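You operate a simulated robot arm through the tools that you are given. There is no shell and no other tool. Be economical: measure what you need, move in short steps, check, and stop when the job is done.

You are at the controls of a simulated robot arm. One attempt, no reset.

JOB
Set the dusk sensor to 5 lux and 5 minutes, then test it.
Fine: open the sensor lid for the dials and shut it again; switch the sensor on and press the red TEST button once, so that the green garden lamp is lit; leave the mode dial.
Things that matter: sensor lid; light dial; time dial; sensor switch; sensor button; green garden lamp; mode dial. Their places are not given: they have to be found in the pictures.

Only the result counts: the job must be done as asked and must still hold three seconds after the hand-in. Knocking over, shifting, dropping, spilling or breaking anything else fails it. Lids that push on must go on centred and level and be pressed home; caps that screw on are set level and turned clockwise until they are tight.

ROBOT AND FRAMES
A 7-joint arm with a two-finger parallel gripper, fixed in place. Base frame: the origin is at the foot of the arm, x ahead of it, y to its left, z up. Units: cm, rad, N and s.
With the tool pointing down near the work surface it reaches from about 46 to 92 cm from the base axis. Its first joint turns from -2.007 to 2.007 rad. Payload 3.91 kg.
The tool frame sits at the grasp point between the pads (the TCP): z along the fingers, y along the line on which they close. The tips reach 3 cm beyond it. The gripper opens to 11 cm. The fingers are 2 cm wide and 1 cm thick; the gripper's body (4.8 by 11.2 cm) begins 5.5 cm behind the TCP.
Orientation is that of the tool frame in the base frame, as [roll, pitch, yaw] about the fixed x, y, z axes, in that order (R = Rz(yaw) Ry(pitch) Rx(roll)). With the fingers straight down and closing along the base's y, the tool's x points along the base's -x, its y along +y and its z along -z.

CONTROLS
- The arm moves only by the tool nudge_tool. Its argument "deltas" is a list that holds one entry, the list of rows, each a list of 7 numbers: the finger opening in cm, from 0 to 11, then the shift along the base's x, y, z in cm, then the turn, a rotation vector about the base's x, y, z in rad. In form: [[[grip, tx, ty, tz, ax, ay, az], ...]]. A call has 1 to 12 rows; each row shifts and turns the commanded pose from where the row before left it. Rows are played at 5 a second. More than 5 cm and 0.15 rad between two rows, or a gripper value outside its range, and nothing of the call is played. Where a pose cannot be reached the arm comes as near as it can. A force on the tool above 40 N (or 10 N above the force at the start of the call, whichever is more), or a blocked arm, ends the call early, and 0.2 s more pass. Each finger travels about 15.3 cm/s and halts on what it meets, pressing with about 43 N; the grip force reading is that of the motor and also rises with nothing between the fingers. The clock runs only during rows and for 0.2 s after the last one: add rows that do not move to give the fingers time. The reply holds the time, the measured pose of the TCP, the force on the tool along the base axes, the opening and the grip force, in the units named above and with some noise.
- Cameras (640 x 400 px; columns grow to the right, rows downward): "scene" is fixed at [40.02, 49.82, 166.8]; the picture's right is [-0.92, -0.40, 0.00], its down [-0.25, 0.57, -0.78] and it looks along [0.31, -0.72, -0.62] (base axes); focal length 340 px, centre (320, 200). "wrist" rides on the gripper at [7.2, 1.7, -10.3] in the tool frame; the picture's right is [-0.23, 0.97, 0.00], its down [-0.76, -0.18, -0.62] and it looks along [-0.61, -0.14, 0.78] (tool axes); focal length 222 px, centre (320, 200).
- snapshot(camera): a new picture of that camera. The clock stands still meanwhile.
- move_column(by): slides the trunk up (or, below 0, down) by that many cm; the arm rides with it, the base frame stays. It gives what a move gives, with no picture.
- locate(camera, pixels): for up to 12 pixels [column, row] of the newest picture of that camera ("zoom" is the newest enlarged one), the place [x, y, z] in the base frame of the surface seen there, good to about 0.2 cm. The clock stands still meanwhile.
- close_up(camera, box): a new picture of the part [left, top, right, bottom] of that camera's present view, enlarged. The clock stands still meanwhile.
- job_done(): hands the job in; it is judged then, once.

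Go step by step. Measure first, check grasps and placings, and put right what went wrong. The budget is 80 turns and 34 pictures, counting those below and the enlarged ones. Unless the task says otherwise, let go and move clear before handing in, and close with one line.

The tools are called after "Request:" as a command line: name --argument value ..., lists and objects as JSON in quotes. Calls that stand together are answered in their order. nudge_tool: Moves the arm, as the interface text tells. Its arguments: {"type":"object","properties":{"deltas":{"type":"array","items":{"type":"array","items":{"type":"array","items":{"type":"number"}}}}},"required":["deltas"]} The other tools are called the same way: move_column (by) slides the trunk up or down; snapshot (camera) takes a picture; locate (camera, pixels) gives the place of the surface under pixels of a picture; close_up (camera, box) takes an enlarged picture of a part of a camera's view; job_done () hands the job in.

At the start:

```text
clock: 0.0
ee_pos: [40.48, 21.65, 130.83]
tcp_rot: [-3.14, 0.001, -3.141]
contact_force: [-0.9, 0.1, -0.4]
grip_width: 10.99
gripper_force: 0.0
trunk travel left (down, up): [-82.5, 16.5]
```

scene: 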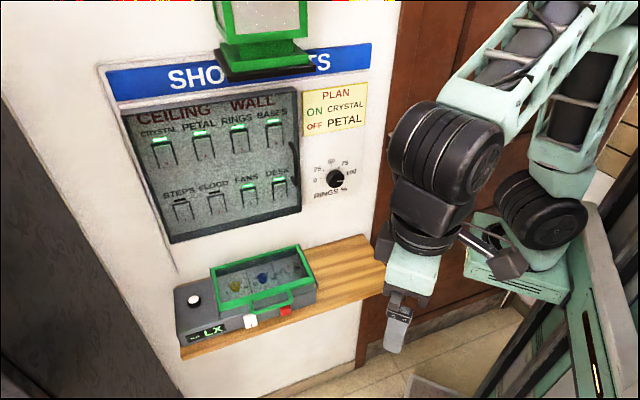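
wrist: 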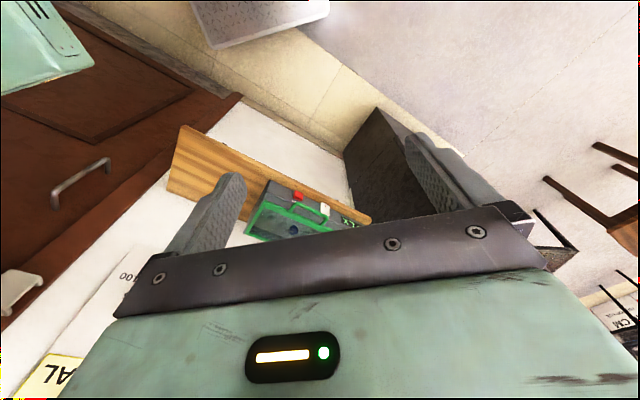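

The scene shows the sensor box on a shelf near pixels (175-320, 245-345), with a green-framed glass lid, a white switch at (250,320) and a red button at (285,311). I'll enlarge it.

Request:
close_up --camera "scene" --box '[165, 230, 335, 350]'

Request:
locate --camera "scene" --pixels '[[250, 320], [285, 310], [194, 300], [236, 285], [263, 276], [212, 267], [299, 246], [315, 288], [227, 318], [270, 303], [340, 290], [330, 250]]'

```text
3.33 times, centred on (250, 290) of scene
```

zoom: 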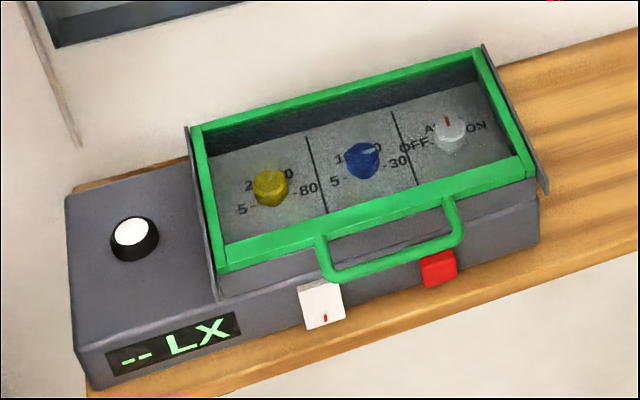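

```text
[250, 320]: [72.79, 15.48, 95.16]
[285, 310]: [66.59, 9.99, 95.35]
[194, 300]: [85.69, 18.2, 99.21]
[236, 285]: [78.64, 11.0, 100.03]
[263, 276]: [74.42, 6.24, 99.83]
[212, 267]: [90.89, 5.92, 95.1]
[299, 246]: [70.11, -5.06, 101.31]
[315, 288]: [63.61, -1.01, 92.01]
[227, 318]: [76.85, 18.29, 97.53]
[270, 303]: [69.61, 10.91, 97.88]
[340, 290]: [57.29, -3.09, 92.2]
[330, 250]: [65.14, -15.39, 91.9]
```

The enlarged view shows the yellow (light, 5..80), blue (time, 5..30) and white (mode) dials under the glass lid, with the handle at zoom (325-460, 200-280). I'll measure the lid, handle, switch and dials.

Request:
locate --camera "zoom" --pixels '[[198, 130], [478, 54], [222, 265], [530, 172], [327, 276], [458, 242], [392, 262], [322, 242], [452, 205], [188, 130], [215, 298], [544, 190]]'

Request:
locate --camera "zoom" --pixels '[[270, 175], [270, 188], [270, 203], [362, 148], [362, 175], [449, 123], [240, 208], [322, 290], [322, 318], [440, 255], [440, 280], [133, 230]]'

Request:
locate --camera "zoom" --pixels '[[302, 290], [342, 284], [306, 326], [344, 316], [422, 262], [456, 258], [70, 200], [92, 385], [540, 200], [540, 240], [483, 50], [380, 290]]'

Request:
close_up --camera "scene" --box '[215, 245, 315, 308]'

```text
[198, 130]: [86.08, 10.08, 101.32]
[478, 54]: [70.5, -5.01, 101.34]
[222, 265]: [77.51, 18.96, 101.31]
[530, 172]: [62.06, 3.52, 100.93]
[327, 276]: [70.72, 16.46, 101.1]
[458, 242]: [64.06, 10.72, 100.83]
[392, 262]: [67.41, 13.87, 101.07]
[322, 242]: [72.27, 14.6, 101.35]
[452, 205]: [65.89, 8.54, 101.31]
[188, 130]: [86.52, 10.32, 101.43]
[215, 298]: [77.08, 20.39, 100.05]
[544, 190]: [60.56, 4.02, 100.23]
```

```text
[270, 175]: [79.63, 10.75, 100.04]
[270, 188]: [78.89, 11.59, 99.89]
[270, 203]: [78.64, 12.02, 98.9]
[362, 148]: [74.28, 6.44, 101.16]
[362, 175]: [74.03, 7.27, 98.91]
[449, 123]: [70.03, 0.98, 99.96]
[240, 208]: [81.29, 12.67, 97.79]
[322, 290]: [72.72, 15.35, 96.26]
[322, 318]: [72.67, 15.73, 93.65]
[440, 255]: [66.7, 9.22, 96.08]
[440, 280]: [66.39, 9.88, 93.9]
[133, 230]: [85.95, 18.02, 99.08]
```

```text
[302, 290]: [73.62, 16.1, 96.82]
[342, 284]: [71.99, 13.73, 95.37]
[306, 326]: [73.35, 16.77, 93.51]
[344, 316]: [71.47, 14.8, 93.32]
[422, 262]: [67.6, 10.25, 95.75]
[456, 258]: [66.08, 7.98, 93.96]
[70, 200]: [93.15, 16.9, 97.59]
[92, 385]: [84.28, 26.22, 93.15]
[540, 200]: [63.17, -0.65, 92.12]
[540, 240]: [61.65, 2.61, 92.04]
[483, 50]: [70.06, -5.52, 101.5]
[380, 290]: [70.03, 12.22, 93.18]
```

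```text
6.35 times, centred on (265, 276) of scene
```

zoom: 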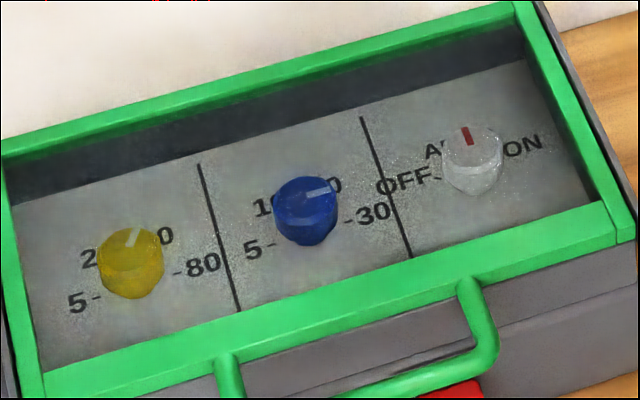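

Points reduce to a box rotated 45°: the lid top is at z≈101.3 and the handle juts horizontally in front of it. I need to know how the lid opens, so I'll look closely at the end plates, switch and lamp.

Request:
close_up --camera "scene" --box '[270, 235, 334, 275]'

Request:
close_up --camera "scene" --box '[200, 290, 312, 360]'

Request:
locate --camera "zoom" --pixels '[[190, 80], [280, 150], [260, 205], [500, 130], [475, 60], [300, 220], [560, 130], [180, 350], [80, 60]]'

```text
10.00 times, centred on (302, 255) of scene
```

zoom: 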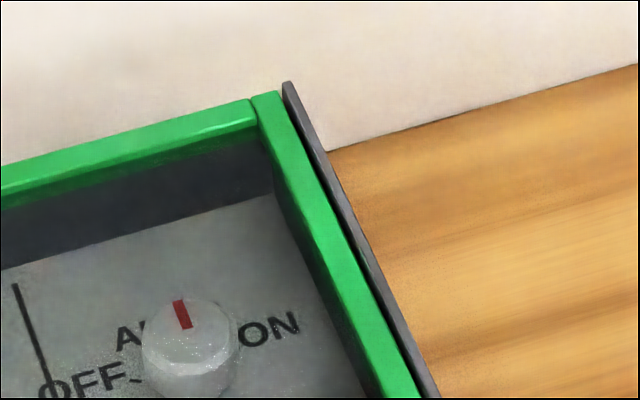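

```text
5.71 times, centred on (256, 325) of scene
```

zoom: 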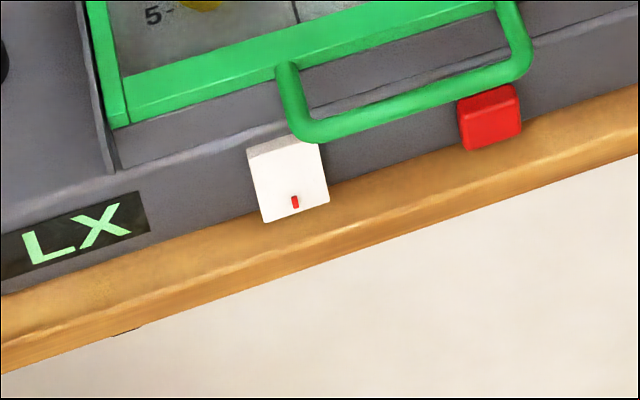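

```text
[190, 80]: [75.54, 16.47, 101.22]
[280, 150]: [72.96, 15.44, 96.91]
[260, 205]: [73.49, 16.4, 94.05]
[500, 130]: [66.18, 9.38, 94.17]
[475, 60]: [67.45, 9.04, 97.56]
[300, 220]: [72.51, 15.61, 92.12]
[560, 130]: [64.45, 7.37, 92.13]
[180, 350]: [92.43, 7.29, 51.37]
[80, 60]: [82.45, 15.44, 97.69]
```

The box cheeks flank the lid, so it's either hinged at the back or sliding. I'll get wall, shelf edge and lamp clearances.

Request:
locate --camera "scene" --pixels '[[250, 245], [340, 220], [330, 310], [385, 272], [220, 345], [296, 165], [265, 60], [240, 20], [335, 180], [270, 215]]'

Request:
nudge_tool --deltas '[[[0, 0, 0, 0, 0, 0, -0.15], [0, 0, 0, 0, 0, 0, -0.15], [0, 0, 0, 0, 0, 0, -0.15], [0, 0, 0, 0, 0, 0, -0.15], [0, 0, 0, 0, 0, 0, -0.15], [0, 0, 0, 0, 0, 0, -0.0354], [0, 0, 0, 0, 0, 0, 0]]]'

```text
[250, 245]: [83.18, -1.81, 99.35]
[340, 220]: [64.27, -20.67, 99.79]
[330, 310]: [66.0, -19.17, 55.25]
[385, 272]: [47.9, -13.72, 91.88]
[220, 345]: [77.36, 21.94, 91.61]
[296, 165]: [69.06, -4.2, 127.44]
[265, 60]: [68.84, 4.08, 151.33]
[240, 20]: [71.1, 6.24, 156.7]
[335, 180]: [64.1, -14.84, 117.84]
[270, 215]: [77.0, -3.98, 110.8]
```

```text
clock: 1.6
ee_pos: [40.51, 21.7, 130.9]
tcp_rot: [-3.141, 0.0, 2.355]
contact_force: [0.8, 0.2, -0.9]
grip_width: 0.0
gripper_force: 37.9
trunk travel left (down, up): [-82.5, 16.5]
```

The wall is at t≈-60 (45° frame), giving room for a hinged lid. I'll tilt the closed gripper toward the box and bring it in front of the handle.

Request:
nudge_tool --deltas '[[[0, 2.85, -0.177, -3.53, -0.0909, -0.0909, 0], [0, 2.85, -0.177, -3.53, -0.0909, -0.0909, 0], [0, 2.85, -0.177, -3.53, -0.0909, -0.0909, 0], [0, 2.85, -0.177, -3.53, -0.0909, -0.0909, 0], [0, 2.85, -0.177, -3.53, -0.0909, -0.0909, 0], [0, 2.85, -0.177, -3.53, -0.0909, -0.0909, 0], [0, 2.85, -0.177, -3.53, -0.0909, -0.0909, 0], [0, 0, 0, 0, 0, 0, 0], [0, 0, 0, 0, 0, 0, 0]]]'

Request:
snapshot --camera "wrist"

Request:
snapshot --camera "scene"

```text
clock: 3.6
ee_pos: [60.39, 20.62, 106.11]
tcp_rot: [-3.141, 0.9, 2.355]
contact_force: [0.8, -0.1, 0.1]
grip_width: 0.0
gripper_force: 37.7
trunk travel left (down, up): [-82.5, 16.5]
```

```text
27 pictures are left
```

wrist: 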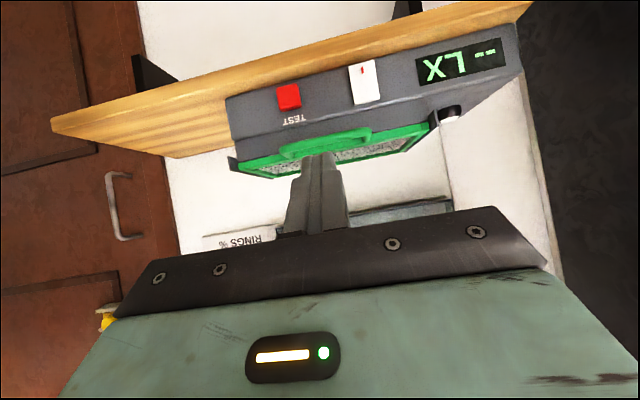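

```text
26 pictures are left
```

scene: 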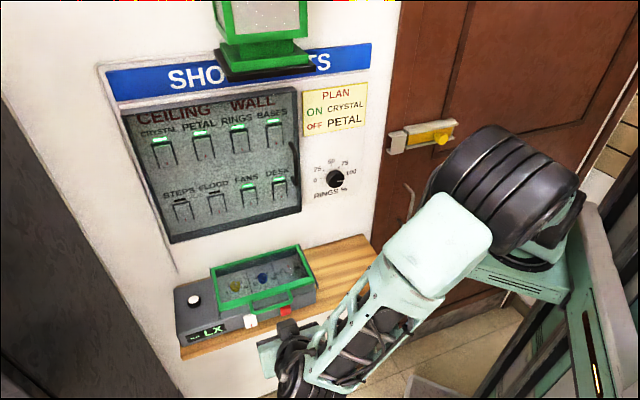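

The pose was reached; the wrist view (upside down) shows the handle at (280-370, 130-155), the red button at (289,96) and the rocker at (364,82). I'll refine positions from this view and enlarge it.

Request:
locate --camera "wrist" --pixels '[[325, 139], [300, 146], [350, 134], [289, 96], [282, 88], [296, 105], [364, 82], [362, 68], [368, 98], [320, 100], [120, 139], [360, 40]]'

Request:
close_up --camera "wrist" --box '[240, 50, 400, 150]'

```text
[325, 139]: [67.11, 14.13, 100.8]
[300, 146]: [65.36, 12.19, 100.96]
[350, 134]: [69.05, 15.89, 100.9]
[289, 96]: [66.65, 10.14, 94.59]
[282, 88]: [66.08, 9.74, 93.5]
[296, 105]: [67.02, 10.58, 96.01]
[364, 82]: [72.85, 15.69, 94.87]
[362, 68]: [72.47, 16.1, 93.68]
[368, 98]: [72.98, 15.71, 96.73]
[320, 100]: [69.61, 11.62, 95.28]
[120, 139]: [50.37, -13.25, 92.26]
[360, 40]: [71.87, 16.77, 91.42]
```

```text
4.00 times, centred on (320, 100) of wrist
```

zoom: 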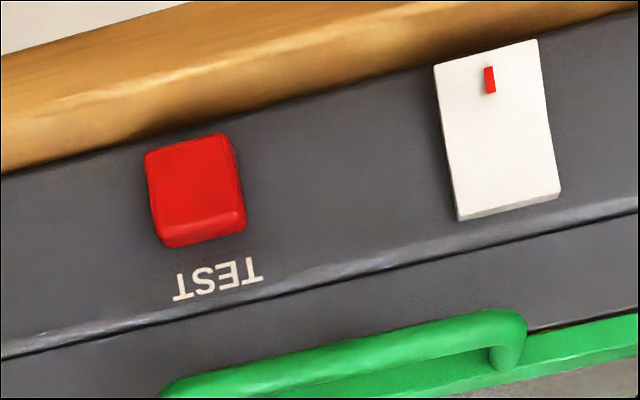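

The bar centre is at t≈-37.9, z≈100.9, and the rocker's bottom (with the red mark) protrudes. I'll slide the closed fingers under the bar.

Request:
nudge_tool --deltas '[[[0, 1.87, -1.87, -2.05, 0, 0, 0], [0, 1.87, -1.87, -2.05, 0, 0, 0], [0, 1.87, -1.87, -2.05, 0, 0, 0], [0, 0, 0, 0, 0, 0, 0]]]'

Request:
nudge_tool --deltas '[[[0, 0, 0, 0.6, 0, 0, 0], [0, 0, 0, 0.6, 0, 0, 0], [0, 0, 0, 0.6, 0, 0, 0], [0, 0, 0, 0.6, 0, 0, 0], [0, 0, 0, 0, 0, 0, 0]]]'

Request:
close_up --camera "scene" --box '[165, 230, 335, 350]'

```text
clock: 4.6
ee_pos: [65.97, 14.74, 99.95]
tcp_rot: [3.141, 0.9, 2.357]
contact_force: [0.5, -0.6, 0.6]
grip_width: 0.0
gripper_force: 37.7
trunk travel left (down, up): [-82.5, 16.5]
```

```text
clock: 5.3
ee_pos: [65.49, 15.27, 100.85]
tcp_rot: [-3.134, 0.89, 2.368]
contact_force: [-2.4, 1.5, -7.6]
grip_width: 0.0
gripper_force: 37.4
trunk travel left (down, up): [-82.5, 16.5]
stopped in row 3: the force on the tool passed its limit (the readings are from after the stop); the commanded pose is now the measured one
```

```text
3.33 times, centred on (250, 290) of scene
```

zoom: 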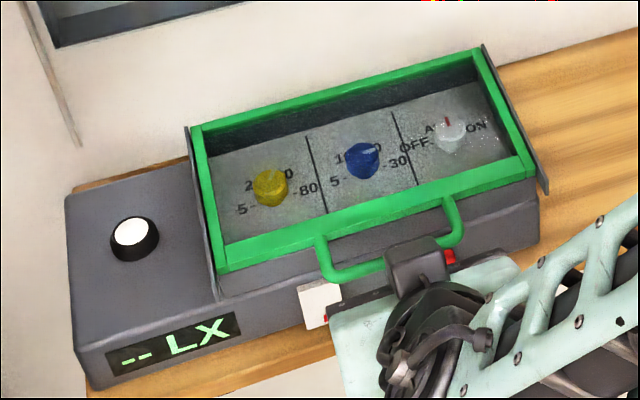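

Lifting is blocked at over 40 N and the lid didn't stir, so it most likely slides out toward the front. I'll back out, turn the tool vertical, and hook inside the handle loop.

Request:
nudge_tool --deltas '[[[0, 0, 0, -0.9, 0, 0, 0], [0, -2.2, 2.2, 2.5, 0, 0, 0], [0, -2.2, 2.2, 2.5, 0, 0, 0], [0, 0, 0, 4, 0, 0, 0], [0, 0, 0, 4, 0.1061, 0.1061, 0], [0, 0, 0, 0, 0.1061, 0.1061, 0], [0, 0, 0, 0, 0.1061, 0.1061, 0], [0, 0, 0, 0, 0.1061, 0.1061, 0], [0, 0, 0, 0, 0.1061, 0.1061, 0], [0, 0, 0, 0, 0.1061, 0.1061, 0], [0, 0, 0, 0, 0, 0, 0]]]'

```text
clock: 7.7
ee_pos: [61.29, 19.42, 113.01]
tcp_rot: [3.139, -0.012, 2.362]
contact_force: [0.3, 0.7, 0.2]
grip_width: 0.0
gripper_force: 37.5
trunk travel left (down, up): [-82.5, 16.5]
```

Tool is vertical and clear. Next I move above the loop gap (t≈-39.9, s≈57.2).

Request:
nudge_tool --deltas '[[[0, 2.46, -2.4, 0, 0, 0.006, 0], [0, 2.46, -2.4, 0, 0, 0.006, 0], [0, 2.45, -2.4, 0, 0, 0, 0], [0, 0, 0, -4, 0, 0, 0], [0, 0, 0, -3, 0, 0, 0], [0, 0, 0, 0, 0, 0, 0]]]'

Request:
snapshot --camera "wrist"

```text
clock: 9.1
ee_pos: [68.5, 12.02, 105.94]
tcp_rot: [-3.135, -0.02, 2.361]
contact_force: [-0.3, -0.4, -0.2]
grip_width: 0.0
gripper_force: 37.4
trunk travel left (down, up): [-82.5, 16.5]
```

```text
23 pictures are left
```

wrist: 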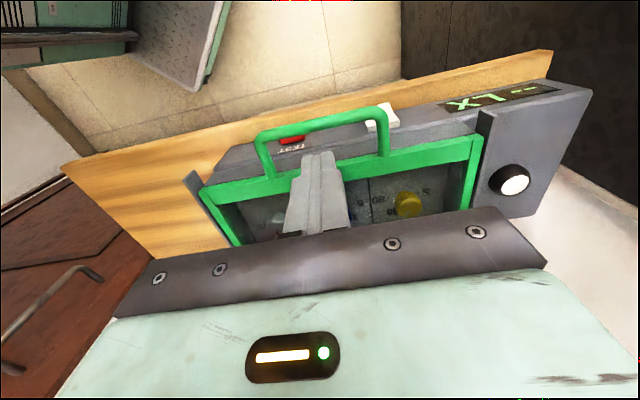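

The finger tips hang above the front of the lid near (320,155). I'll check the loop gap numbers before lowering.

Request:
locate --camera "wrist" --pixels '[[324, 120], [324, 124], [285, 134], [365, 112], [360, 160], [365, 150], [280, 165], [320, 140], [370, 152], [375, 158]]'

```text
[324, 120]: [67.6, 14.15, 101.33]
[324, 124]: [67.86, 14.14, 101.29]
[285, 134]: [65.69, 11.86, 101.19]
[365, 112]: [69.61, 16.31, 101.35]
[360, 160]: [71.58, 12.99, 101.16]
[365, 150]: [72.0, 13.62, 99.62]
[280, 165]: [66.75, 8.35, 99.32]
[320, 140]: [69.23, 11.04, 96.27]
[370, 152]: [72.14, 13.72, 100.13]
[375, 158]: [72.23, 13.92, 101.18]
```

The gap spans t -41.3 to -38.3 and the finger fits. I'll lower in and gently pull toward the front.

Request:
nudge_tool --deltas '[[[0, -0.1, 0.1, -2, 0, 0.01, 0], [0, 0, 0, -2, 0, 0.01, 0], [0, 0, 0, 0, 0, 0, 0]]]'

Request:
nudge_tool --deltas '[[[0, -0.35, 0.35, 0, 0, 0, 0], [0, -0.35, 0.35, 0, 0, 0, 0], [0, -0.35, 0.35, 0, 0, 0, 0], [0, -0.35, 0.35, 0, 0, 0, 0], [0, -0.35, 0.35, 0, 0, 0, 0], [0, -0.35, 0.35, 0, 0, 0, 0], [0, 0, 0, 0, 0, 0, 0]]]'

Request:
snapshot --camera "wrist"

```text
clock: 9.9
ee_pos: [68.43, 12.23, 101.95]
tcp_rot: [-3.121, -0.033, 2.362]
contact_force: [-1.3, 0.2, 0.0]
grip_width: 0.0
gripper_force: 38.4
trunk travel left (down, up): [-82.5, 16.5]
```

```text
clock: 11.5
ee_pos: [66.42, 14.45, 101.97]
tcp_rot: [-3.12, -0.033, 2.36]
contact_force: [1.1, -0.4, -0.2]
grip_width: 0.0
gripper_force: 37.4
trunk travel left (down, up): [-82.5, 16.5]
```

```text
22 pictures are left
```

wrist: 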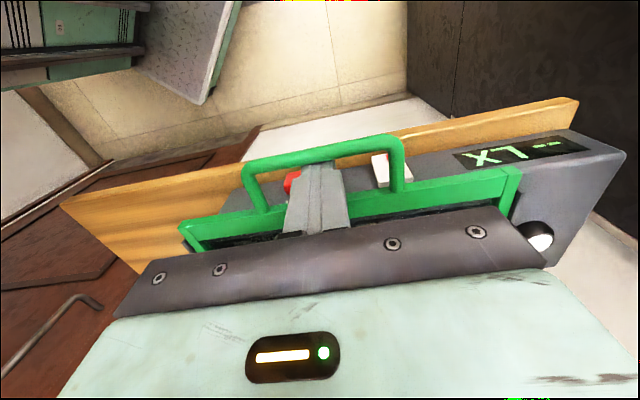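

The lid slides out with little force: it moved about 2.4 cm. I'll continue the pull.

Request:
nudge_tool --deltas '[[[0, -0.55, 0.55, 0, -0.007, -0.02, 0], [0, -0.55, 0.55, 0, 0, 0, 0], [0, -0.55, 0.55, 0, 0, 0, 0], [0, -0.55, 0.55, 0, 0, 0, 0], [0, -0.55, 0.55, 0, 0, 0, 0], [0, -0.55, 0.55, 0, 0, 0, 0], [0, 0, 0, 0, 0, 0, 0]]]'

Request:
close_up --camera "scene" --box '[165, 230, 335, 350]'

```text
clock: 13.1
ee_pos: [62.95, 17.9, 101.93]
tcp_rot: [-3.13, -0.013, 2.36]
contact_force: [-0.3, 0.2, 0.9]
grip_width: 0.0
gripper_force: 37.9
trunk travel left (down, up): [-82.5, 16.5]
```

```text
3.33 times, centred on (250, 290) of scene
```

zoom: 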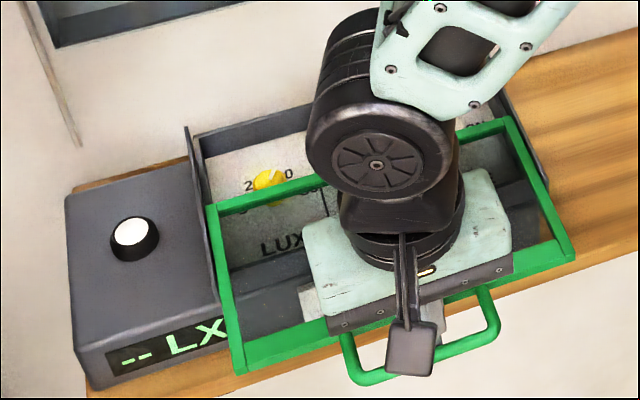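

The lid has slid about 7 cm and stays level. I'll pull about 2.8 cm more and look.

Request:
nudge_tool --deltas '[[[0, -0.5, 0.5, 0, 0, 0, 0], [0, -0.5, 0.5, 0, 0, 0, 0], [0, -0.5, 0.5, 0, 0, 0, 0], [0, -0.5, 0.5, 0, 0, 0, 0], [0, 0, 0, 0, 0, 0, 0]]]'

Request:
nudge_tool --deltas '[[[0, 0.15, -0.15, 0, 0, 0, 0], [0, 0, 0, 3, 0, 0, 0], [0, 0, 0, 4, 0, 0, 0], [0, 0, 0, 4, 0, 0, 0], [0, -2, 2, 0, 0, 0, 0], [0, -3, 3, 0, 0, 0, 0], [0, 0, 0, 0, 0, 0, 0]]]'

Request:
snapshot --camera "scene"

```text
clock: 14.3
ee_pos: [60.95, 19.77, 102.05]
tcp_rot: [-3.13, -0.012, 2.362]
contact_force: [-0.2, 0.3, -0.2]
grip_width: 0.0
gripper_force: 37.5
trunk travel left (down, up): [-82.5, 16.5]
```

```text
clock: 15.9
ee_pos: [56.1, 24.66, 112.73]
tcp_rot: [-3.13, -0.014, 2.361]
contact_force: [-0.2, -0.5, -0.1]
grip_width: 0.02
gripper_force: 37.4
trunk travel left (down, up): [-82.5, 16.5]
```

```text
20 pictures are left
```

scene: 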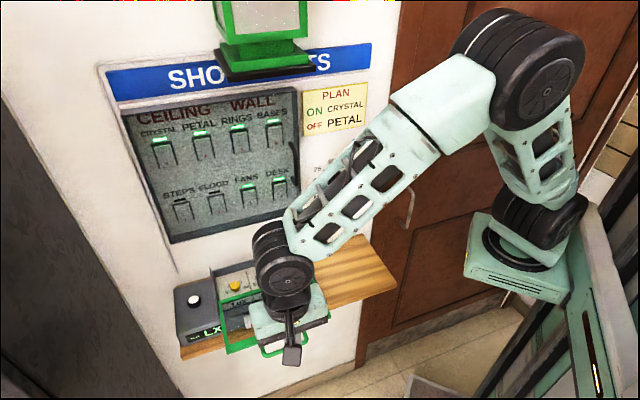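

The hand is clear of the handle. I'll view the open compartment with the wrist camera.

Request:
snapshot --camera "wrist"

Request:
close_up --camera "scene" --box '[205, 255, 269, 295]'

Request:
locate --camera "zoom" --pixels '[[300, 285], [305, 305], [295, 300], [330, 330]]'

```text
19 pictures are left
```

wrist: 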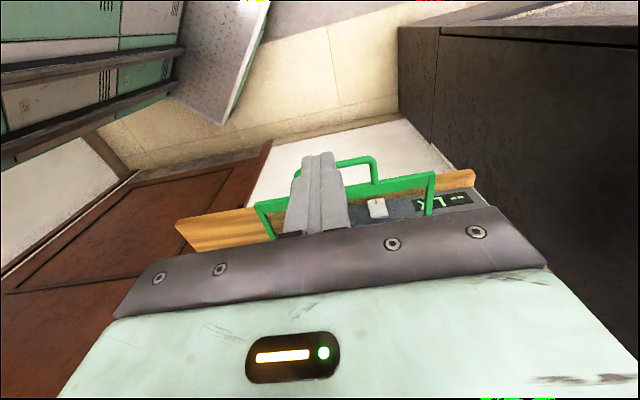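

```text
10.00 times, centred on (237, 275) of scene
```

zoom: 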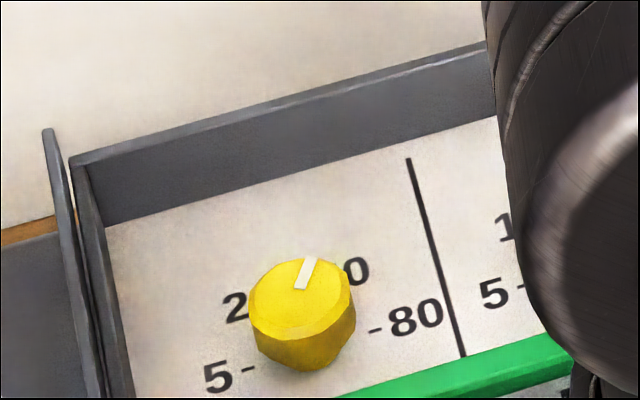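

```text
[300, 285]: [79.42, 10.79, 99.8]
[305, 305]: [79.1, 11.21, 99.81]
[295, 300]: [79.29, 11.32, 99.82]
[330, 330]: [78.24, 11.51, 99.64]
```

The zoom shows the yellow dial with a white pointer, tick 5 at (249,368) and tick 80 at (374,332). I'll measure those and the lid's back edge.

Request:
locate --camera "zoom" --pixels '[[249, 368], [374, 332], [312, 260], [298, 286], [252, 300], [354, 290], [300, 263], [302, 333], [400, 385], [90, 160], [480, 60], [315, 392]]'

```text
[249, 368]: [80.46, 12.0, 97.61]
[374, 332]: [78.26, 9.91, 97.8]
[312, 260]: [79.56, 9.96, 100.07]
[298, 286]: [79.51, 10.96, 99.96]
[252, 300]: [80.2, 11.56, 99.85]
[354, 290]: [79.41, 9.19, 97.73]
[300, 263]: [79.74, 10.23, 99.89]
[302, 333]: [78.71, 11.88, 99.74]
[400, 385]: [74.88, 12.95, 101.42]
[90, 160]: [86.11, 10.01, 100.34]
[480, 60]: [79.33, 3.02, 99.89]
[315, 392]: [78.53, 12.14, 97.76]
```

Yellow dial centre is at s≈63.9, t≈-48.2 with its top at 99.8; its pointer sits at "40", about 120° clockwise of the "5" tick. I'll move above it with the fingers open.

Request:
nudge_tool --deltas '[[[3.8, 3.85, -2.26, 0, 0, 0, 0], [3.8, 3.85, -2.26, 0, 0, 0, 0], [3.8, 3.85, -2.26, 0, 0, 0, 0], [3.8, 3.85, -2.26, 0, 0, 0, 0], [3.8, 3.85, -2.26, 0, 0, 0, 0], [3.8, 3.85, -2.26, 0, 0, 0, 0], [3.8, 0, 0, -4, 0, 0, 0], [3.8, 0, 0, 0, 0, 0, 0]]]'

Request:
snapshot --camera "wrist"

```text
clock: 17.7
ee_pos: [79.33, 10.76, 109.0]
tcp_rot: [-3.127, -0.013, 2.361]
contact_force: [0.1, -0.2, -1.2]
grip_width: 3.79
gripper_force: 0.1
trunk travel left (down, up): [-82.5, 16.5]
```

```text
17 pictures are left
```

wrist: 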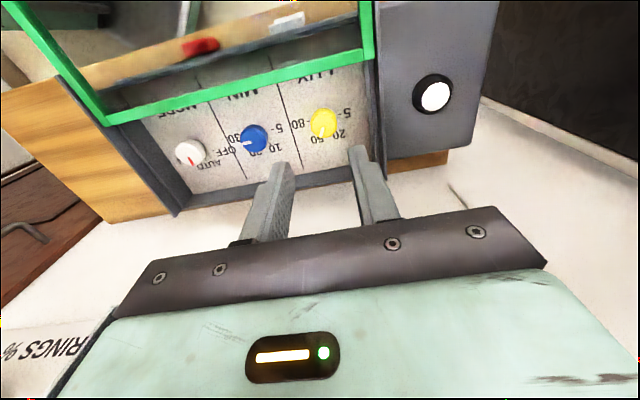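

The wrist view shows all three dials nicely: yellow (323,122), blue (253,137), white (190,153). I'll enlarge and measure.

Request:
close_up --camera "wrist" --box '[210, 75, 370, 175]'

Request:
locate --camera "wrist" --pixels '[[323, 120], [253, 136], [190, 152], [310, 124], [337, 118], [322, 108], [324, 135], [241, 139], [265, 133], [318, 133]]'

```text
4.00 times, centred on (290, 125) of wrist
```

zoom: 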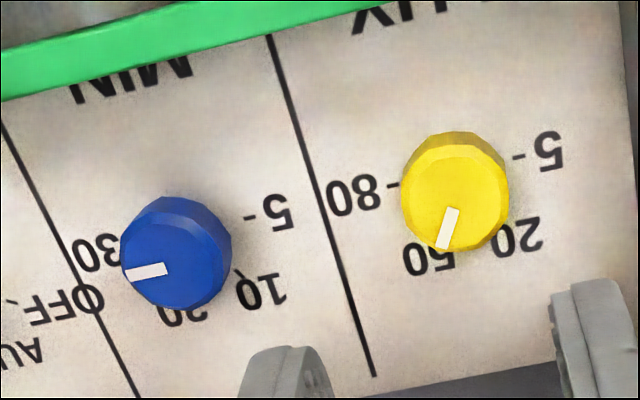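

```text
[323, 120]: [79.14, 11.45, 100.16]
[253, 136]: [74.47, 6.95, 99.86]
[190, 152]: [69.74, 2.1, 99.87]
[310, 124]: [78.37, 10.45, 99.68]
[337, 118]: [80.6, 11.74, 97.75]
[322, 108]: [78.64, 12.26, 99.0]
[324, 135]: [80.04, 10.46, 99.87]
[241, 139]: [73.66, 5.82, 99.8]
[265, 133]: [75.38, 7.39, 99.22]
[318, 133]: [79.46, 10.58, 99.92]
```

Labels are 5/20/50/80 and 5/10/20/30. I'll measure tops, pointer ends and ticks precisely.

Request:
locate --camera "zoom" --pixels '[[455, 197], [453, 212], [444, 245], [519, 157], [392, 186], [405, 205], [506, 190], [175, 258], [164, 269], [130, 274], [249, 218], [228, 250]]'

```text
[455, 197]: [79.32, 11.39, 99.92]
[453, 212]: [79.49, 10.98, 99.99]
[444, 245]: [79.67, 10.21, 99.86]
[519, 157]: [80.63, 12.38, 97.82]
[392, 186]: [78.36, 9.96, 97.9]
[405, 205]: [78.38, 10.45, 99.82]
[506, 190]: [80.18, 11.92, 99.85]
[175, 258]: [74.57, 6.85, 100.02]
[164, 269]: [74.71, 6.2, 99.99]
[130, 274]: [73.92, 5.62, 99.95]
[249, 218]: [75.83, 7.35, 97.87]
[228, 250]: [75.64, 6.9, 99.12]
```

Yellow centre ≈(79.35, 11.2); it needs about +120° about z to reach 5. I'll lower over it and close.

Request:
nudge_tool --deltas '[[[3.8, 0.02, 0.44, -3, 0, -0.0195, 0], [3.8, 0, 0, -3, 0, 0, 0], [3.8, 0, 0, -1.6, 0, 0, 0], [3.8, 0, 0, 0, 0, 0, 0]]]'

Request:
nudge_tool --deltas '[[[2.6, 0, 0, 0, 0, 0, 0], [1.6, 0, 0, 0, 0, 0, 0], [1.6, 0, 0, 0, 0, 0, 0]]]'

```text
clock: 18.7
ee_pos: [79.31, 11.38, 101.29]
tcp_rot: [3.139, 0.0, 2.36]
contact_force: [-0.5, 0.1, -0.6]
grip_width: 3.78
gripper_force: 0.0
trunk travel left (down, up): [-82.5, 16.5]
```

```text
clock: 19.5
ee_pos: [79.25, 11.19, 101.37]
tcp_rot: [-3.141, 0.001, 2.361]
contact_force: [-5.9, -7.1, 1.2]
grip_width: 2.35
gripper_force: 45.6
trunk travel left (down, up): [-82.5, 16.5]
```

The dial is held at 2.35 cm. There is a small side load along -u, so I'll shift slightly and turn.

Request:
nudge_tool --deltas '[[[1.6, -0.1, -0.12, 0, 0, 0, 0], [1.6, 0, 0, 0, 0, 0, 0.1], [1.6, 0, 0, 0, 0, 0, 0.1]]]'

```text
clock: 20.3
ee_pos: [79.39, 11.21, 101.39]
tcp_rot: [3.138, 0.003, 2.563]
contact_force: [-0.2, -12.0, 1.4]
grip_width: 2.38
gripper_force: 45.1
trunk travel left (down, up): [-82.5, 16.5]
```

Turning works. I'll undo the small shift to see whether the side load drops, and keep turning.

Request:
nudge_tool --deltas '[[[1.6, 0.05, 0.12, 0, 0, 0, 0.1], [1.6, 0, 0, 0, 0, 0, 0.14], [1.6, 0, 0, 0, 0, 0, 0.14]]]'

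```text
clock: 21.1
ee_pos: [79.46, 11.14, 101.41]
tcp_rot: [-3.14, -0.001, 2.944]
contact_force: [-2.6, -22.0, 2.7]
grip_width: 2.35
gripper_force: 45.0
trunk travel left (down, up): [-82.5, 16.5]
```

Moving +y raised the load (−22 N in y), so I'll shift −y to relieve it.

Request:
nudge_tool --deltas '[[[1.6, 0, -0.25, 0, 0, 0, 0], [1.6, 0, 0, 0, 0, 0, 0]]]'

```text
clock: 21.7
ee_pos: [79.38, 11.24, 101.51]
tcp_rot: [3.138, 0.0, 2.944]
contact_force: [1.9, -16.3, 3.2]
grip_width: 2.37
gripper_force: 45.4
trunk travel left (down, up): [-82.5, 16.5]
```

Request:
nudge_tool --deltas '[[[1.6, 0, -0.4, 0, 0, 0, 0], [1.6, 0, 0, 0, 0, 0, 0.14], [1.6, 0, 0, 0, 0, 0, 0.14]]]'

```text
clock: 22.5
ee_pos: [79.13, 11.14, 101.42]
tcp_rot: [3.136, 0.002, -3.059]
contact_force: [3.5, 6.9, 2.1]
grip_width: 2.29
gripper_force: 45.3
trunk travel left (down, up): [-82.5, 16.5]
```

Load is low now; turned 0.86 rad so far. Continuing.

Request:
nudge_tool --deltas '[[[1.6, 0, 0.1, 0, 0, 0, 0.14], [1.6, 0, 0, 0, 0, 0, 0.14], [1.6, 0, 0, 0, 0, 0, 0.14], [1.6, 0, 0, 0, 0, 0, 0.14]]]'

Request:
nudge_tool --deltas '[[[1.6, 0, 0, 0, 0, 0, 0.14], [1.6, 0, 0, 0, 0, 0, 0.14], [1.6, 0, 0, 0, 0, 0, 0.14], [1.6, 0, 0, 0, 0, 0, 0.14], [1.6, 0, 0, 0, 0, 0, 0.111], [1.6, 0, 0, 0, 0, 0, 0]]]'

```text
clock: 23.5
ee_pos: [79.2, 11.18, 101.47]
tcp_rot: [3.137, 0.0, -2.498]
contact_force: [1.9, 17.4, 4.8]
grip_width: 2.31
gripper_force: 44.9
trunk travel left (down, up): [-82.5, 16.5]
```

```text
clock: 24.9
ee_pos: [79.26, 10.94, 101.45]
tcp_rot: [3.139, 0.001, -1.829]
contact_force: [-1.3, 13.5, 6.6]
grip_width: 2.4
gripper_force: 44.8
trunk travel left (down, up): [-82.5, 16.5]
```

The tool turned 2.09 rad with the dial. I'll release, rise and swing back over the blue dial, then look.

Request:
nudge_tool --deltas '[[[2.8, 0, 0, 0, 0, 0, 0], [3.8, 0, 0, 0, 0, 0, 0], [3.8, 0, 0, 3, 0, 0, 0], [3.8, 0, 0, 4.5, 0, 0, 0], [3.8, 0, 0, 0, 0, 0, -0.149], [3.8, 0, 0, 0, 0, 0, -0.149], [3.8, 0, 0, 0, 0, 0, -0.149], [3.8, 0, 0, 0, 0, 0, -0.149], [3.8, 0, 0, 0, 0, 0, -0.149], [3.8, 0, 0, 0, 0, 0, -0.149], [3.8, 0, 0, 0, 0, 0, -0.149]]]'

Request:
nudge_tool --deltas '[[[3.8, -1.6, -1.4, 0, 0, 0, -0.149], [3.8, -1.6, -1.4, 0, 0, 0, -0.149], [3.8, -1.6, -1.4, 0, 0, 0, -0.149], [3.8, 0, 0, 0, 0, 0, -0.149], [3.8, 0, 0, 0, 0, 0, -0.149], [3.8, 0, 0, 0, 0, 0, -0.149], [3.8, 0, 0, 0, 0, 0, -0.149], [3.8, 0, 0, 0, 0, 0, 0]]]'

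Request:
snapshot --camera "wrist"

```text
clock: 27.3
ee_pos: [79.33, 10.99, 108.83]
tcp_rot: [3.14, 0.0, -2.878]
contact_force: [0.7, -0.5, 0.0]
grip_width: 3.8
gripper_force: 0.0
trunk travel left (down, up): [-82.5, 16.5]
```

```text
clock: 29.1
ee_pos: [74.48, 6.72, 108.79]
tcp_rot: [3.141, 0.002, 2.364]
contact_force: [0.4, -0.2, -0.1]
grip_width: 3.82
gripper_force: 0.0
trunk travel left (down, up): [-82.5, 16.5]
```

```text
15 pictures are left
```

wrist: 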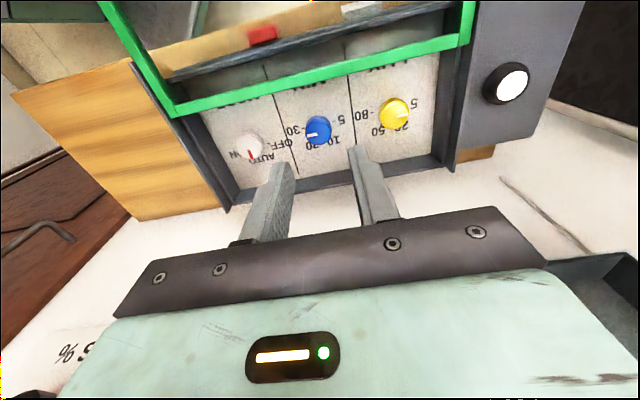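

Request:
close_up --camera "wrist" --box '[290, 70, 450, 170]'

Request:
locate --camera "zoom" --pixels '[[415, 180], [435, 178], [465, 174], [500, 140], [355, 178], [120, 240], [110, 256], [78, 258], [200, 202], [60, 232], [70, 250], [165, 235]]'

```text
4.00 times, centred on (370, 120) of wrist
```

zoom: 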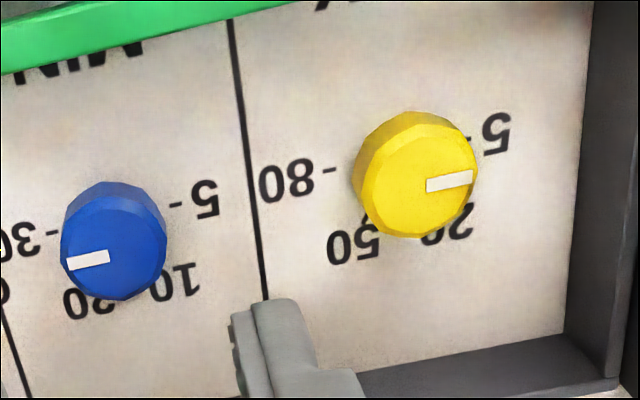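

```text
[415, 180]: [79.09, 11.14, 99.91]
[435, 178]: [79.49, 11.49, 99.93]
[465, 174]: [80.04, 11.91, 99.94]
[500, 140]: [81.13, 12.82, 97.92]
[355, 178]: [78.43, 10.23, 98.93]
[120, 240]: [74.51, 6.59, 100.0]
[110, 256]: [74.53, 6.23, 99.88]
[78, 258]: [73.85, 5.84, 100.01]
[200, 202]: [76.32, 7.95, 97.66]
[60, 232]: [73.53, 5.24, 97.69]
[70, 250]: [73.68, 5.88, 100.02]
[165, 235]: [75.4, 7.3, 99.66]
```

Yellow now points at 5. Blue points at 30, so it needs +180°; I'll pre-turn −0.5 rad, descend and grip.

Request:
nudge_tool --deltas '[[[3.8, 0.02, -0.15, 0, 0, 0, -0.125], [3.8, 0, 0, 0, 0, 0, -0.125], [3.8, 0, 0, -3, 0, 0, -0.125], [3.8, 0, 0, -3, 0, 0, -0.125], [3.8, 0, 0, -1.5, 0, 0, 0], [3.8, 0, 0, 0, 0, 0, 0], [2.6, 0, 0, 0, 0, 0, 0], [1.6, 0, 0, 0, 0, 0, 0], [1.6, 0, 0, 0, 0, 0, 0]]]'

```text
clock: 31.1
ee_pos: [74.58, 6.46, 101.59]
tcp_rot: [-3.14, -0.001, 1.867]
contact_force: [-12.7, -3.3, -1.3]
grip_width: 2.36
gripper_force: 45.3
trunk travel left (down, up): [-82.5, 16.5]
```

Gripped at 2.36 cm, with a −13 N load along the closing line; I'll shift that way and turn.

Request:
nudge_tool --deltas '[[[1.6, -0.25, -0.07, 0, 0, 0, 0], [1.6, 0, 0, 0, 0, 0, 0.14], [1.6, 0, 0, 0, 0, 0, 0.14], [1.6, 0, 0, 0, 0, 0, 0.14], [1.6, 0, 0, 0, 0, 0, 0.14]]]'

```text
clock: 32.3
ee_pos: [74.49, 6.38, 101.53]
tcp_rot: [3.138, 0.001, 2.427]
contact_force: [4.1, -3.8, 4.5]
grip_width: 2.33
gripper_force: 45.3
trunk travel left (down, up): [-82.5, 16.5]
```

Load is small; 0.56 rad done. Continuing.

Request:
nudge_tool --deltas '[[[1.6, 0, 0, 0, 0, 0, 0.14], [1.6, 0, 0, 0, 0, 0, 0.14], [1.6, 0, 0, 0, 0, 0, 0.14], [1.6, 0, 0, 0, 0, 0, 0.14], [1.6, 0, 0, 0, 0, 0, 0.14], [1.6, 0, 0, 0, 0, 0, 0.14]]]'

Request:
nudge_tool --deltas '[[[1.6, 0, 0, 0, 0, 0, 0.14], [1.6, 0, 0, 0, 0, 0, 0.14], [1.6, 0, 0, 0, 0, 0, 0.14], [1.6, 0, 0, 0, 0, 0, 0.14], [1.6, 0, 0, 0, 0, 0, 0.14], [1.6, 0, 0, 0, 0, 0, 0.14]]]'

```text
clock: 33.7
ee_pos: [74.34, 6.41, 101.54]
tcp_rot: [3.139, 0.003, -3.017]
contact_force: [8.9, -10.5, 19.6]
grip_width: 2.28
gripper_force: 44.1
trunk travel left (down, up): [-82.5, 16.5]
```

```text
clock: 35.1
ee_pos: [74.42, 6.29, 101.62]
tcp_rot: [-3.14, 0.001, -2.176]
contact_force: [18.4, -22.5, 26.0]
grip_width: 2.32
gripper_force: 45.7
trunk travel left (down, up): [-82.5, 16.5]
```

Loads built up (18, −22, 26 N); I'll relieve them with a small shift before the last 0.9 rad.

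Request:
nudge_tool --deltas '[[[1.6, 0.25, -0.3, 0.25, 0, 0, 0], [1.6, 0, 0, 0, 0, 0, 0]]]'

```text
clock: 35.7
ee_pos: [74.47, 6.23, 101.53]
tcp_rot: [3.135, -0.002, -2.178]
contact_force: [11.6, -8.6, 2.8]
grip_width: 2.3
gripper_force: 45.0
trunk travel left (down, up): [-82.5, 16.5]
```

Loads fell well. I'll finish the turn: 0.902 rad more.

Request:
nudge_tool --deltas '[[[1.6, 0.15, -0.1, 0, 0, 0, 0.13], [1.6, 0, 0, 0, 0, 0, 0.13], [1.6, 0, 0, 0, 0, 0, 0.13], [1.6, 0, 0, 0, 0, 0, 0.13], [1.6, 0, 0, 0, 0, 0, 0.13], [1.6, 0, 0, 0, 0, 0, 0.13], [1.6, 0, 0, 0, 0, 0, 0.122], [1.6, 0, 0, 0, 0, 0, 0]]]'

```text
clock: 37.2
ee_pos: [74.57, 6.26, 101.55]
tcp_rot: [3.141, 0.003, -1.391]
contact_force: [-11.9, 12.0, -5.5]
grip_width: 2.29
gripper_force: 44.6
trunk travel left (down, up): [-82.5, 16.5]
stopped in row 7: the force on the tool passed its limit (the readings are from after the stop); the commanded pose is now the measured one
```

The stop came at 3.03 rad of the 3.14. I'll release, rise, swing back and look.

Request:
nudge_tool --deltas '[[[2.8, 0, 0, 0, 0, 0, 0], [3.8, 0, 0, 0, 0, 0, 0], [3.8, 0, 0, 3, 0, 0, 0], [3.8, 0, 0, 4.5, 0, 0, 0], [3.8, 0, 0, 0, 0, 0, -0.149], [3.8, 0, 0, 0, 0, 0, -0.149], [3.8, 0, 0, 0, 0, 0, -0.149], [3.8, 0, 0, 0, 0, 0, -0.149], [3.8, 0, 0, 0, 0, 0, -0.149], [3.8, 0, 0, 0, 0, 0, -0.149], [3.8, 0, 0, 0, 0, 0, -0.149], [3.8, 0, 0, 0, 0, 0, -0.149]]]'

Request:
nudge_tool --deltas '[[[3.8, 0, 0, 0, 0, 0, -0.149], [3.8, 0, 0, 0, 0, 0, -0.149], [3.8, 0, 0, 0, 0, 0, -0.149], [3.8, 0, 0, 0, 0, 0, -0.149], [3.8, 0, 0, 0, 0, 0, -0.149], [3.8, 0, 0, 0, 0, 0, -0.149], [3.8, 0, 0, 0, 0, 0, -0.149], [3.8, 0, 0, 0, 0, 0, -0.149], [3.8, 0, 0, 0, 0, 0, -0.149], [3.8, 0, 0, 0, 0, 0, 0]]]'

Request:
close_up --camera "wrist" --box '[230, 70, 440, 201]'

```text
clock: 39.8
ee_pos: [74.73, 6.19, 109.09]
tcp_rot: [3.138, 0.005, -2.581]
contact_force: [-0.6, -1.2, -0.7]
grip_width: 3.79
gripper_force: 0.0
trunk travel left (down, up): [-82.5, 16.5]
```

```text
clock: 42.0
ee_pos: [74.61, 6.01, 109.06]
tcp_rot: [3.14, 0.004, 2.361]
contact_force: [-0.1, -0.4, 0.2]
grip_width: 3.8
gripper_force: 0.0
trunk travel left (down, up): [-82.5, 16.5]
```

```text
3.05 times, centred on (335, 136) of wrist
```

zoom: 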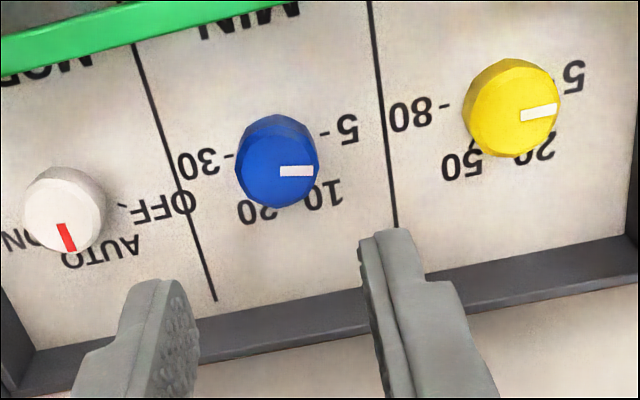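

Blue is short of 5 by about 10°. I'll measure pointer and tick directions.

Request:
locate --camera "zoom" --pixels '[[284, 171], [309, 170], [230, 156], [326, 134], [525, 115], [554, 107], [446, 105], [275, 168], [510, 112]]'

```text
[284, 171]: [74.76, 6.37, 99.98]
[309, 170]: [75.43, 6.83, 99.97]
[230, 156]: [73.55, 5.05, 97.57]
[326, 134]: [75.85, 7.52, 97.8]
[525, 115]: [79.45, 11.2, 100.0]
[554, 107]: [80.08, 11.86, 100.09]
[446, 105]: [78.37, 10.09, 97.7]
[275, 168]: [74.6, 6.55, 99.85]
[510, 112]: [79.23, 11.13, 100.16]
```

Blue is at about 34.5°, 10.5° short of the 45° tick; yellow is right at 46°. I'll regrip blue and turn +0.19 rad.

Request:
nudge_tool --deltas '[[[3.8, 0, 0.33, -3, 0, 0, 0], [3.8, 0, 0, -3, 0, 0, 0], [3.8, 0, 0, -1.5, 0, 0, 0], [3.8, 0, 0, 0, 0, 0, 0], [2.6, 0, 0, 0, 0, 0, 0], [1.6, 0, 0, 0, 0, 0, 0], [1.6, 0, 0, 0, 0, 0, 0]]]'

Request:
nudge_tool --deltas '[[[1.6, 0, 0, 0, 0, 0, 0.1], [1.6, 0, 0, 0, 0, 0, 0.09], [1.6, 0, 0, 0, 0, 0, 0]]]'

Request:
nudge_tool --deltas '[[[2.8, 0, 0, 0, 0, 0, 0], [3.8, 0, 0, 0, 0, 0, 0], [3.8, 0, 0, 3, 0, 0, 0], [3.8, 0, 0, 4.5, 0, 0, -0.1], [3.8, 0, 0, 0, 0, 0, -0.09], [3.8, 0, 0, 0, 0, 0, 0]]]'

Request:
close_up --camera "wrist" --box '[230, 70, 440, 201]'

```text
clock: 43.6
ee_pos: [74.56, 6.35, 101.47]
tcp_rot: [3.141, 0.006, 2.363]
contact_force: [-1.0, 0.8, -2.8]
grip_width: 2.39
gripper_force: 45.3
trunk travel left (down, up): [-82.5, 16.5]
```

```text
clock: 44.4
ee_pos: [74.57, 6.39, 101.55]
tcp_rot: [-3.142, 0.006, 2.553]
contact_force: [-0.3, -3.5, -2.1]
grip_width: 2.42
gripper_force: 45.2
trunk travel left (down, up): [-82.5, 16.5]
```

```text
clock: 45.8
ee_pos: [74.57, 6.43, 109.08]
tcp_rot: [3.14, 0.005, 2.364]
contact_force: [-0.2, 0.1, 0.8]
grip_width: 3.8
gripper_force: 0.0
trunk travel left (down, up): [-82.5, 16.5]
```

```text
3.05 times, centred on (335, 136) of wrist
```

zoom: 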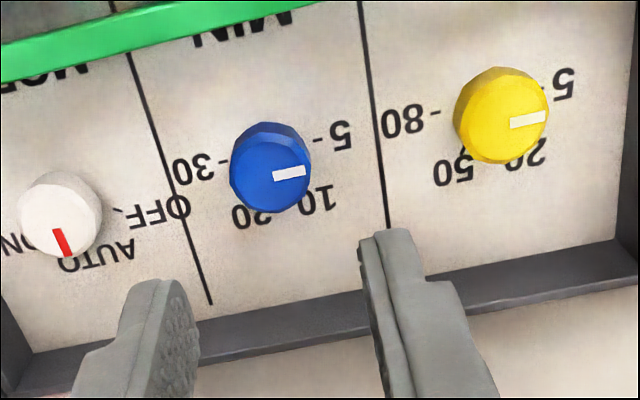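

Request:
locate --camera "zoom" --pixels '[[276, 176], [303, 171], [222, 161], [318, 140], [513, 123], [544, 116], [290, 173], [273, 178]]'

```text
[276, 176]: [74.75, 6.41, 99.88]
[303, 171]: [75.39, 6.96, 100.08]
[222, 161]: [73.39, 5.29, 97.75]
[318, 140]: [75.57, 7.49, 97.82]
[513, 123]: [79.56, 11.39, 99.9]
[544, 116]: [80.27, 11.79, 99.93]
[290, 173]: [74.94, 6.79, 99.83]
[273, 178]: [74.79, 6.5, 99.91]
```

Blue is now at 5 within a degree or two, yellow is at 5, and the mode dial is untouched (red at the top). Next I close the fingers and go in front of the lid handle.

Request:
nudge_tool --deltas '[[[0, -3.29, 3.27, 1, 0, 0, 0], [0, -3.29, 3.27, 0, 0, 0, 0], [0, -3.29, 3.27, 0, 0, 0, 0], [0, -3.29, 3.27, 0, 0, 0, 0], [0, -3.29, 3.27, 0, 0, 0, 0], [0, -0.3, 0.3, -4, 0, 0, 0], [0, 0, 0, -4.2, 0, 0, 0], [0, 0, 0, 0, 0, 0, 0]]]'

Request:
snapshot --camera "wrist"

```text
clock: 47.6
ee_pos: [57.92, 23.23, 101.78]
tcp_rot: [3.139, 0.006, 2.364]
contact_force: [0.1, 0.2, -0.3]
grip_width: 0.01
gripper_force: 37.6
trunk travel left (down, up): [-82.5, 16.5]
```

```text
11 pictures are left
```

wrist: 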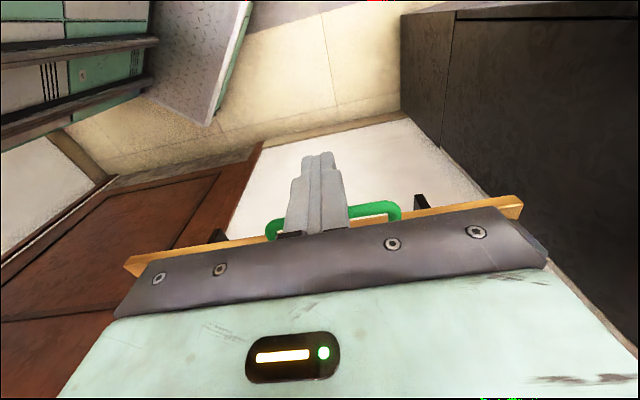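

The fingers are in front of the bar. I'll push toward the wall.

Request:
nudge_tool --deltas '[[[0, 0.67, -0.67, 0, 0, 0, 0], [0, 0.67, -0.67, 0, 0, 0, 0], [0, 0.67, -0.67, 0, 0, 0, 0], [0, 0.67, -0.67, 0, 0, 0, 0], [0, 0.67, -0.67, 0, 0, 0, 0], [0, 0.67, -0.67, 0, 0, 0, 0], [0, 0.67, -0.67, 0, 0, 0, 0], [0, 0.67, -0.67, 0, 0, 0, 0], [0, 0.67, -0.67, 0, 0, 0, 0], [0, 0.67, -0.67, 0, 0, 0, 0], [0, 0.67, -0.67, 0, 0, 0, 0], [0, 0.67, -0.67, 0, 0, 0, 0]]]'

Request:
nudge_tool --deltas '[[[0, 0.14, -0.14, 0, 0, 0, 0], [0, 0.14, -0.14, 0, 0, 0, 0], [0, 0.14, -0.14, 0, 0, 0, 0], [0, 0.14, -0.14, 0, 0, 0, 0], [0, 0.14, -0.14, 0, 0, 0, 0], [0, 0.14, -0.14, 0, 0, 0, 0]]]'

```text
clock: 50.2
ee_pos: [65.98, 14.99, 101.83]
tcp_rot: [3.139, 0.004, 2.362]
contact_force: [-0.6, 0.1, -0.7]
grip_width: 0.0
gripper_force: 37.4
trunk travel left (down, up): [-82.5, 16.5]
```

```text
clock: 51.6
ee_pos: [66.42, 14.67, 101.83]
tcp_rot: [-3.139, 0.0, 2.367]
contact_force: [-24.4, 18.8, -0.5]
grip_width: 0.01
gripper_force: 37.2
trunk travel left (down, up): [-82.5, 16.5]
```

The lid is back against its stop (TCP t=-36.6, 31 N). I'll back off and turn the hand nearly horizontal for the rocker.

Request:
nudge_tool --deltas '[[[0, -2.97, 2.97, 0, 0, 0, 0], [0, -2.97, 2.97, 0, 0, 0, 0], [0, -2.97, 2.97, 0, 0, 0, 0], [0, 0, 0, 0, -0.0987, -0.0987, 0], [0, 0, 0, 0, -0.0987, -0.0987, 0], [0, 0, 0, 0, -0.0987, -0.0987, 0], [0, 0, 0, 0, -0.0987, -0.0987, 0], [0, 0, 0, 0, -0.0987, -0.0987, 0], [0, 0, 0, 0, -0.0987, -0.0987, 0], [0, 0, 0, 0, -0.0987, -0.0987, 0], [0, 0, 0, 0, -0.0987, -0.0987, 0], [0, 0, 0, 0, -0.0987, -0.0987, 0]]]'

Request:
nudge_tool --deltas '[[[0, 1.9, 1.9, -2, -0.0987, -0.0987, 0], [0, 1.9, 1.9, -2, 0, 0, 0], [0, 0, 0, -3.6, 0, 0, 0], [0, 0, 0, 0, 0, 0, 0]]]'

Request:
snapshot --camera "scene"

Request:
snapshot --camera "wrist"

```text
clock: 54.2
ee_pos: [58.76, 23.27, 105.21]
tcp_rot: [3.008, 1.167, 2.177]
contact_force: [-0.5, -0.3, 1.1]
grip_width: 0.0
gripper_force: 37.8
trunk travel left (down, up): [-82.5, 16.5]
```

```text
clock: 54.6
ee_pos: [58.37, 22.0, 106.64]
tcp_rot: [2.979, 1.217, 2.075]
contact_force: [-0.5, 1.0, 0.3]
grip_width: 0.0
gripper_force: 37.7
trunk travel left (down, up): [-82.5, 16.5]
stopped in row 1: the arm was blocked; the commanded pose is now the measured one
```

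```text
10 pictures are left
```

scene: 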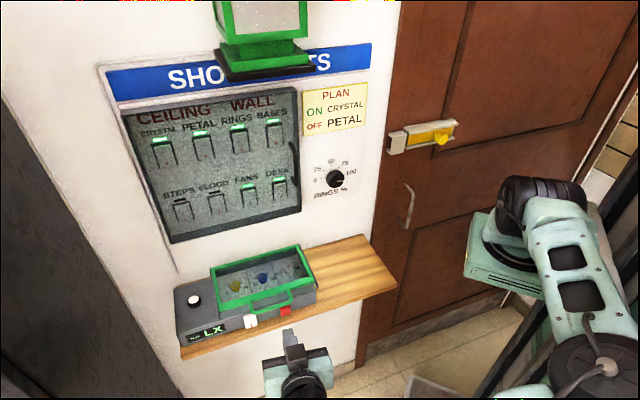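

```text
9 pictures are left
```

wrist: 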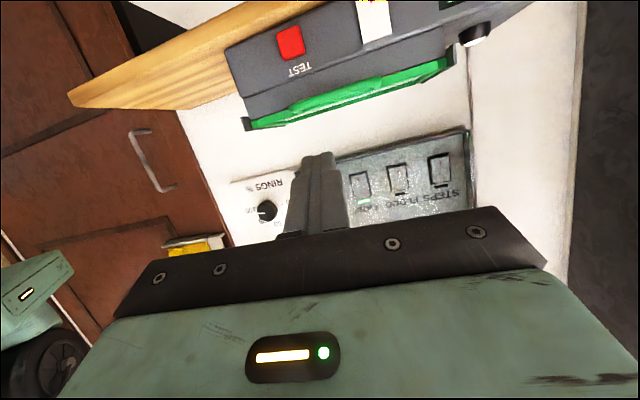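

Near-horizontal isn't reachable here, but the earlier 0.9 rad tilt is, and it lets the fingertip's upper edge press the rocker's lower half. The lid looks shut. I'll restore that tilt in front of the rocker.

Request:
nudge_tool --deltas '[[[0, 2.13, 0.59, -1.88, 0.0685, 0.0848, 0.0456], [0, 2.13, 0.59, -1.88, 0.0685, 0.0848, 0.0456], [0, 2.13, 0.59, -1.88, 0.0685, 0.0848, 0.0456], [0, 0, 0, 0, 0, 0, 0], [0, 0, 0, 0, 0, 0, 0]]]'

```text
clock: 55.4
ee_pos: [57.27, 27.03, 98.78]
tcp_rot: [-3.028, 0.985, 2.596]
contact_force: [-1.0, 0.2, 0.4]
grip_width: 0.0
gripper_force: 37.4
trunk travel left (down, up): [-82.5, 16.5]
stopped in row 3: the arm was blocked; the commanded pose is now the measured one
```

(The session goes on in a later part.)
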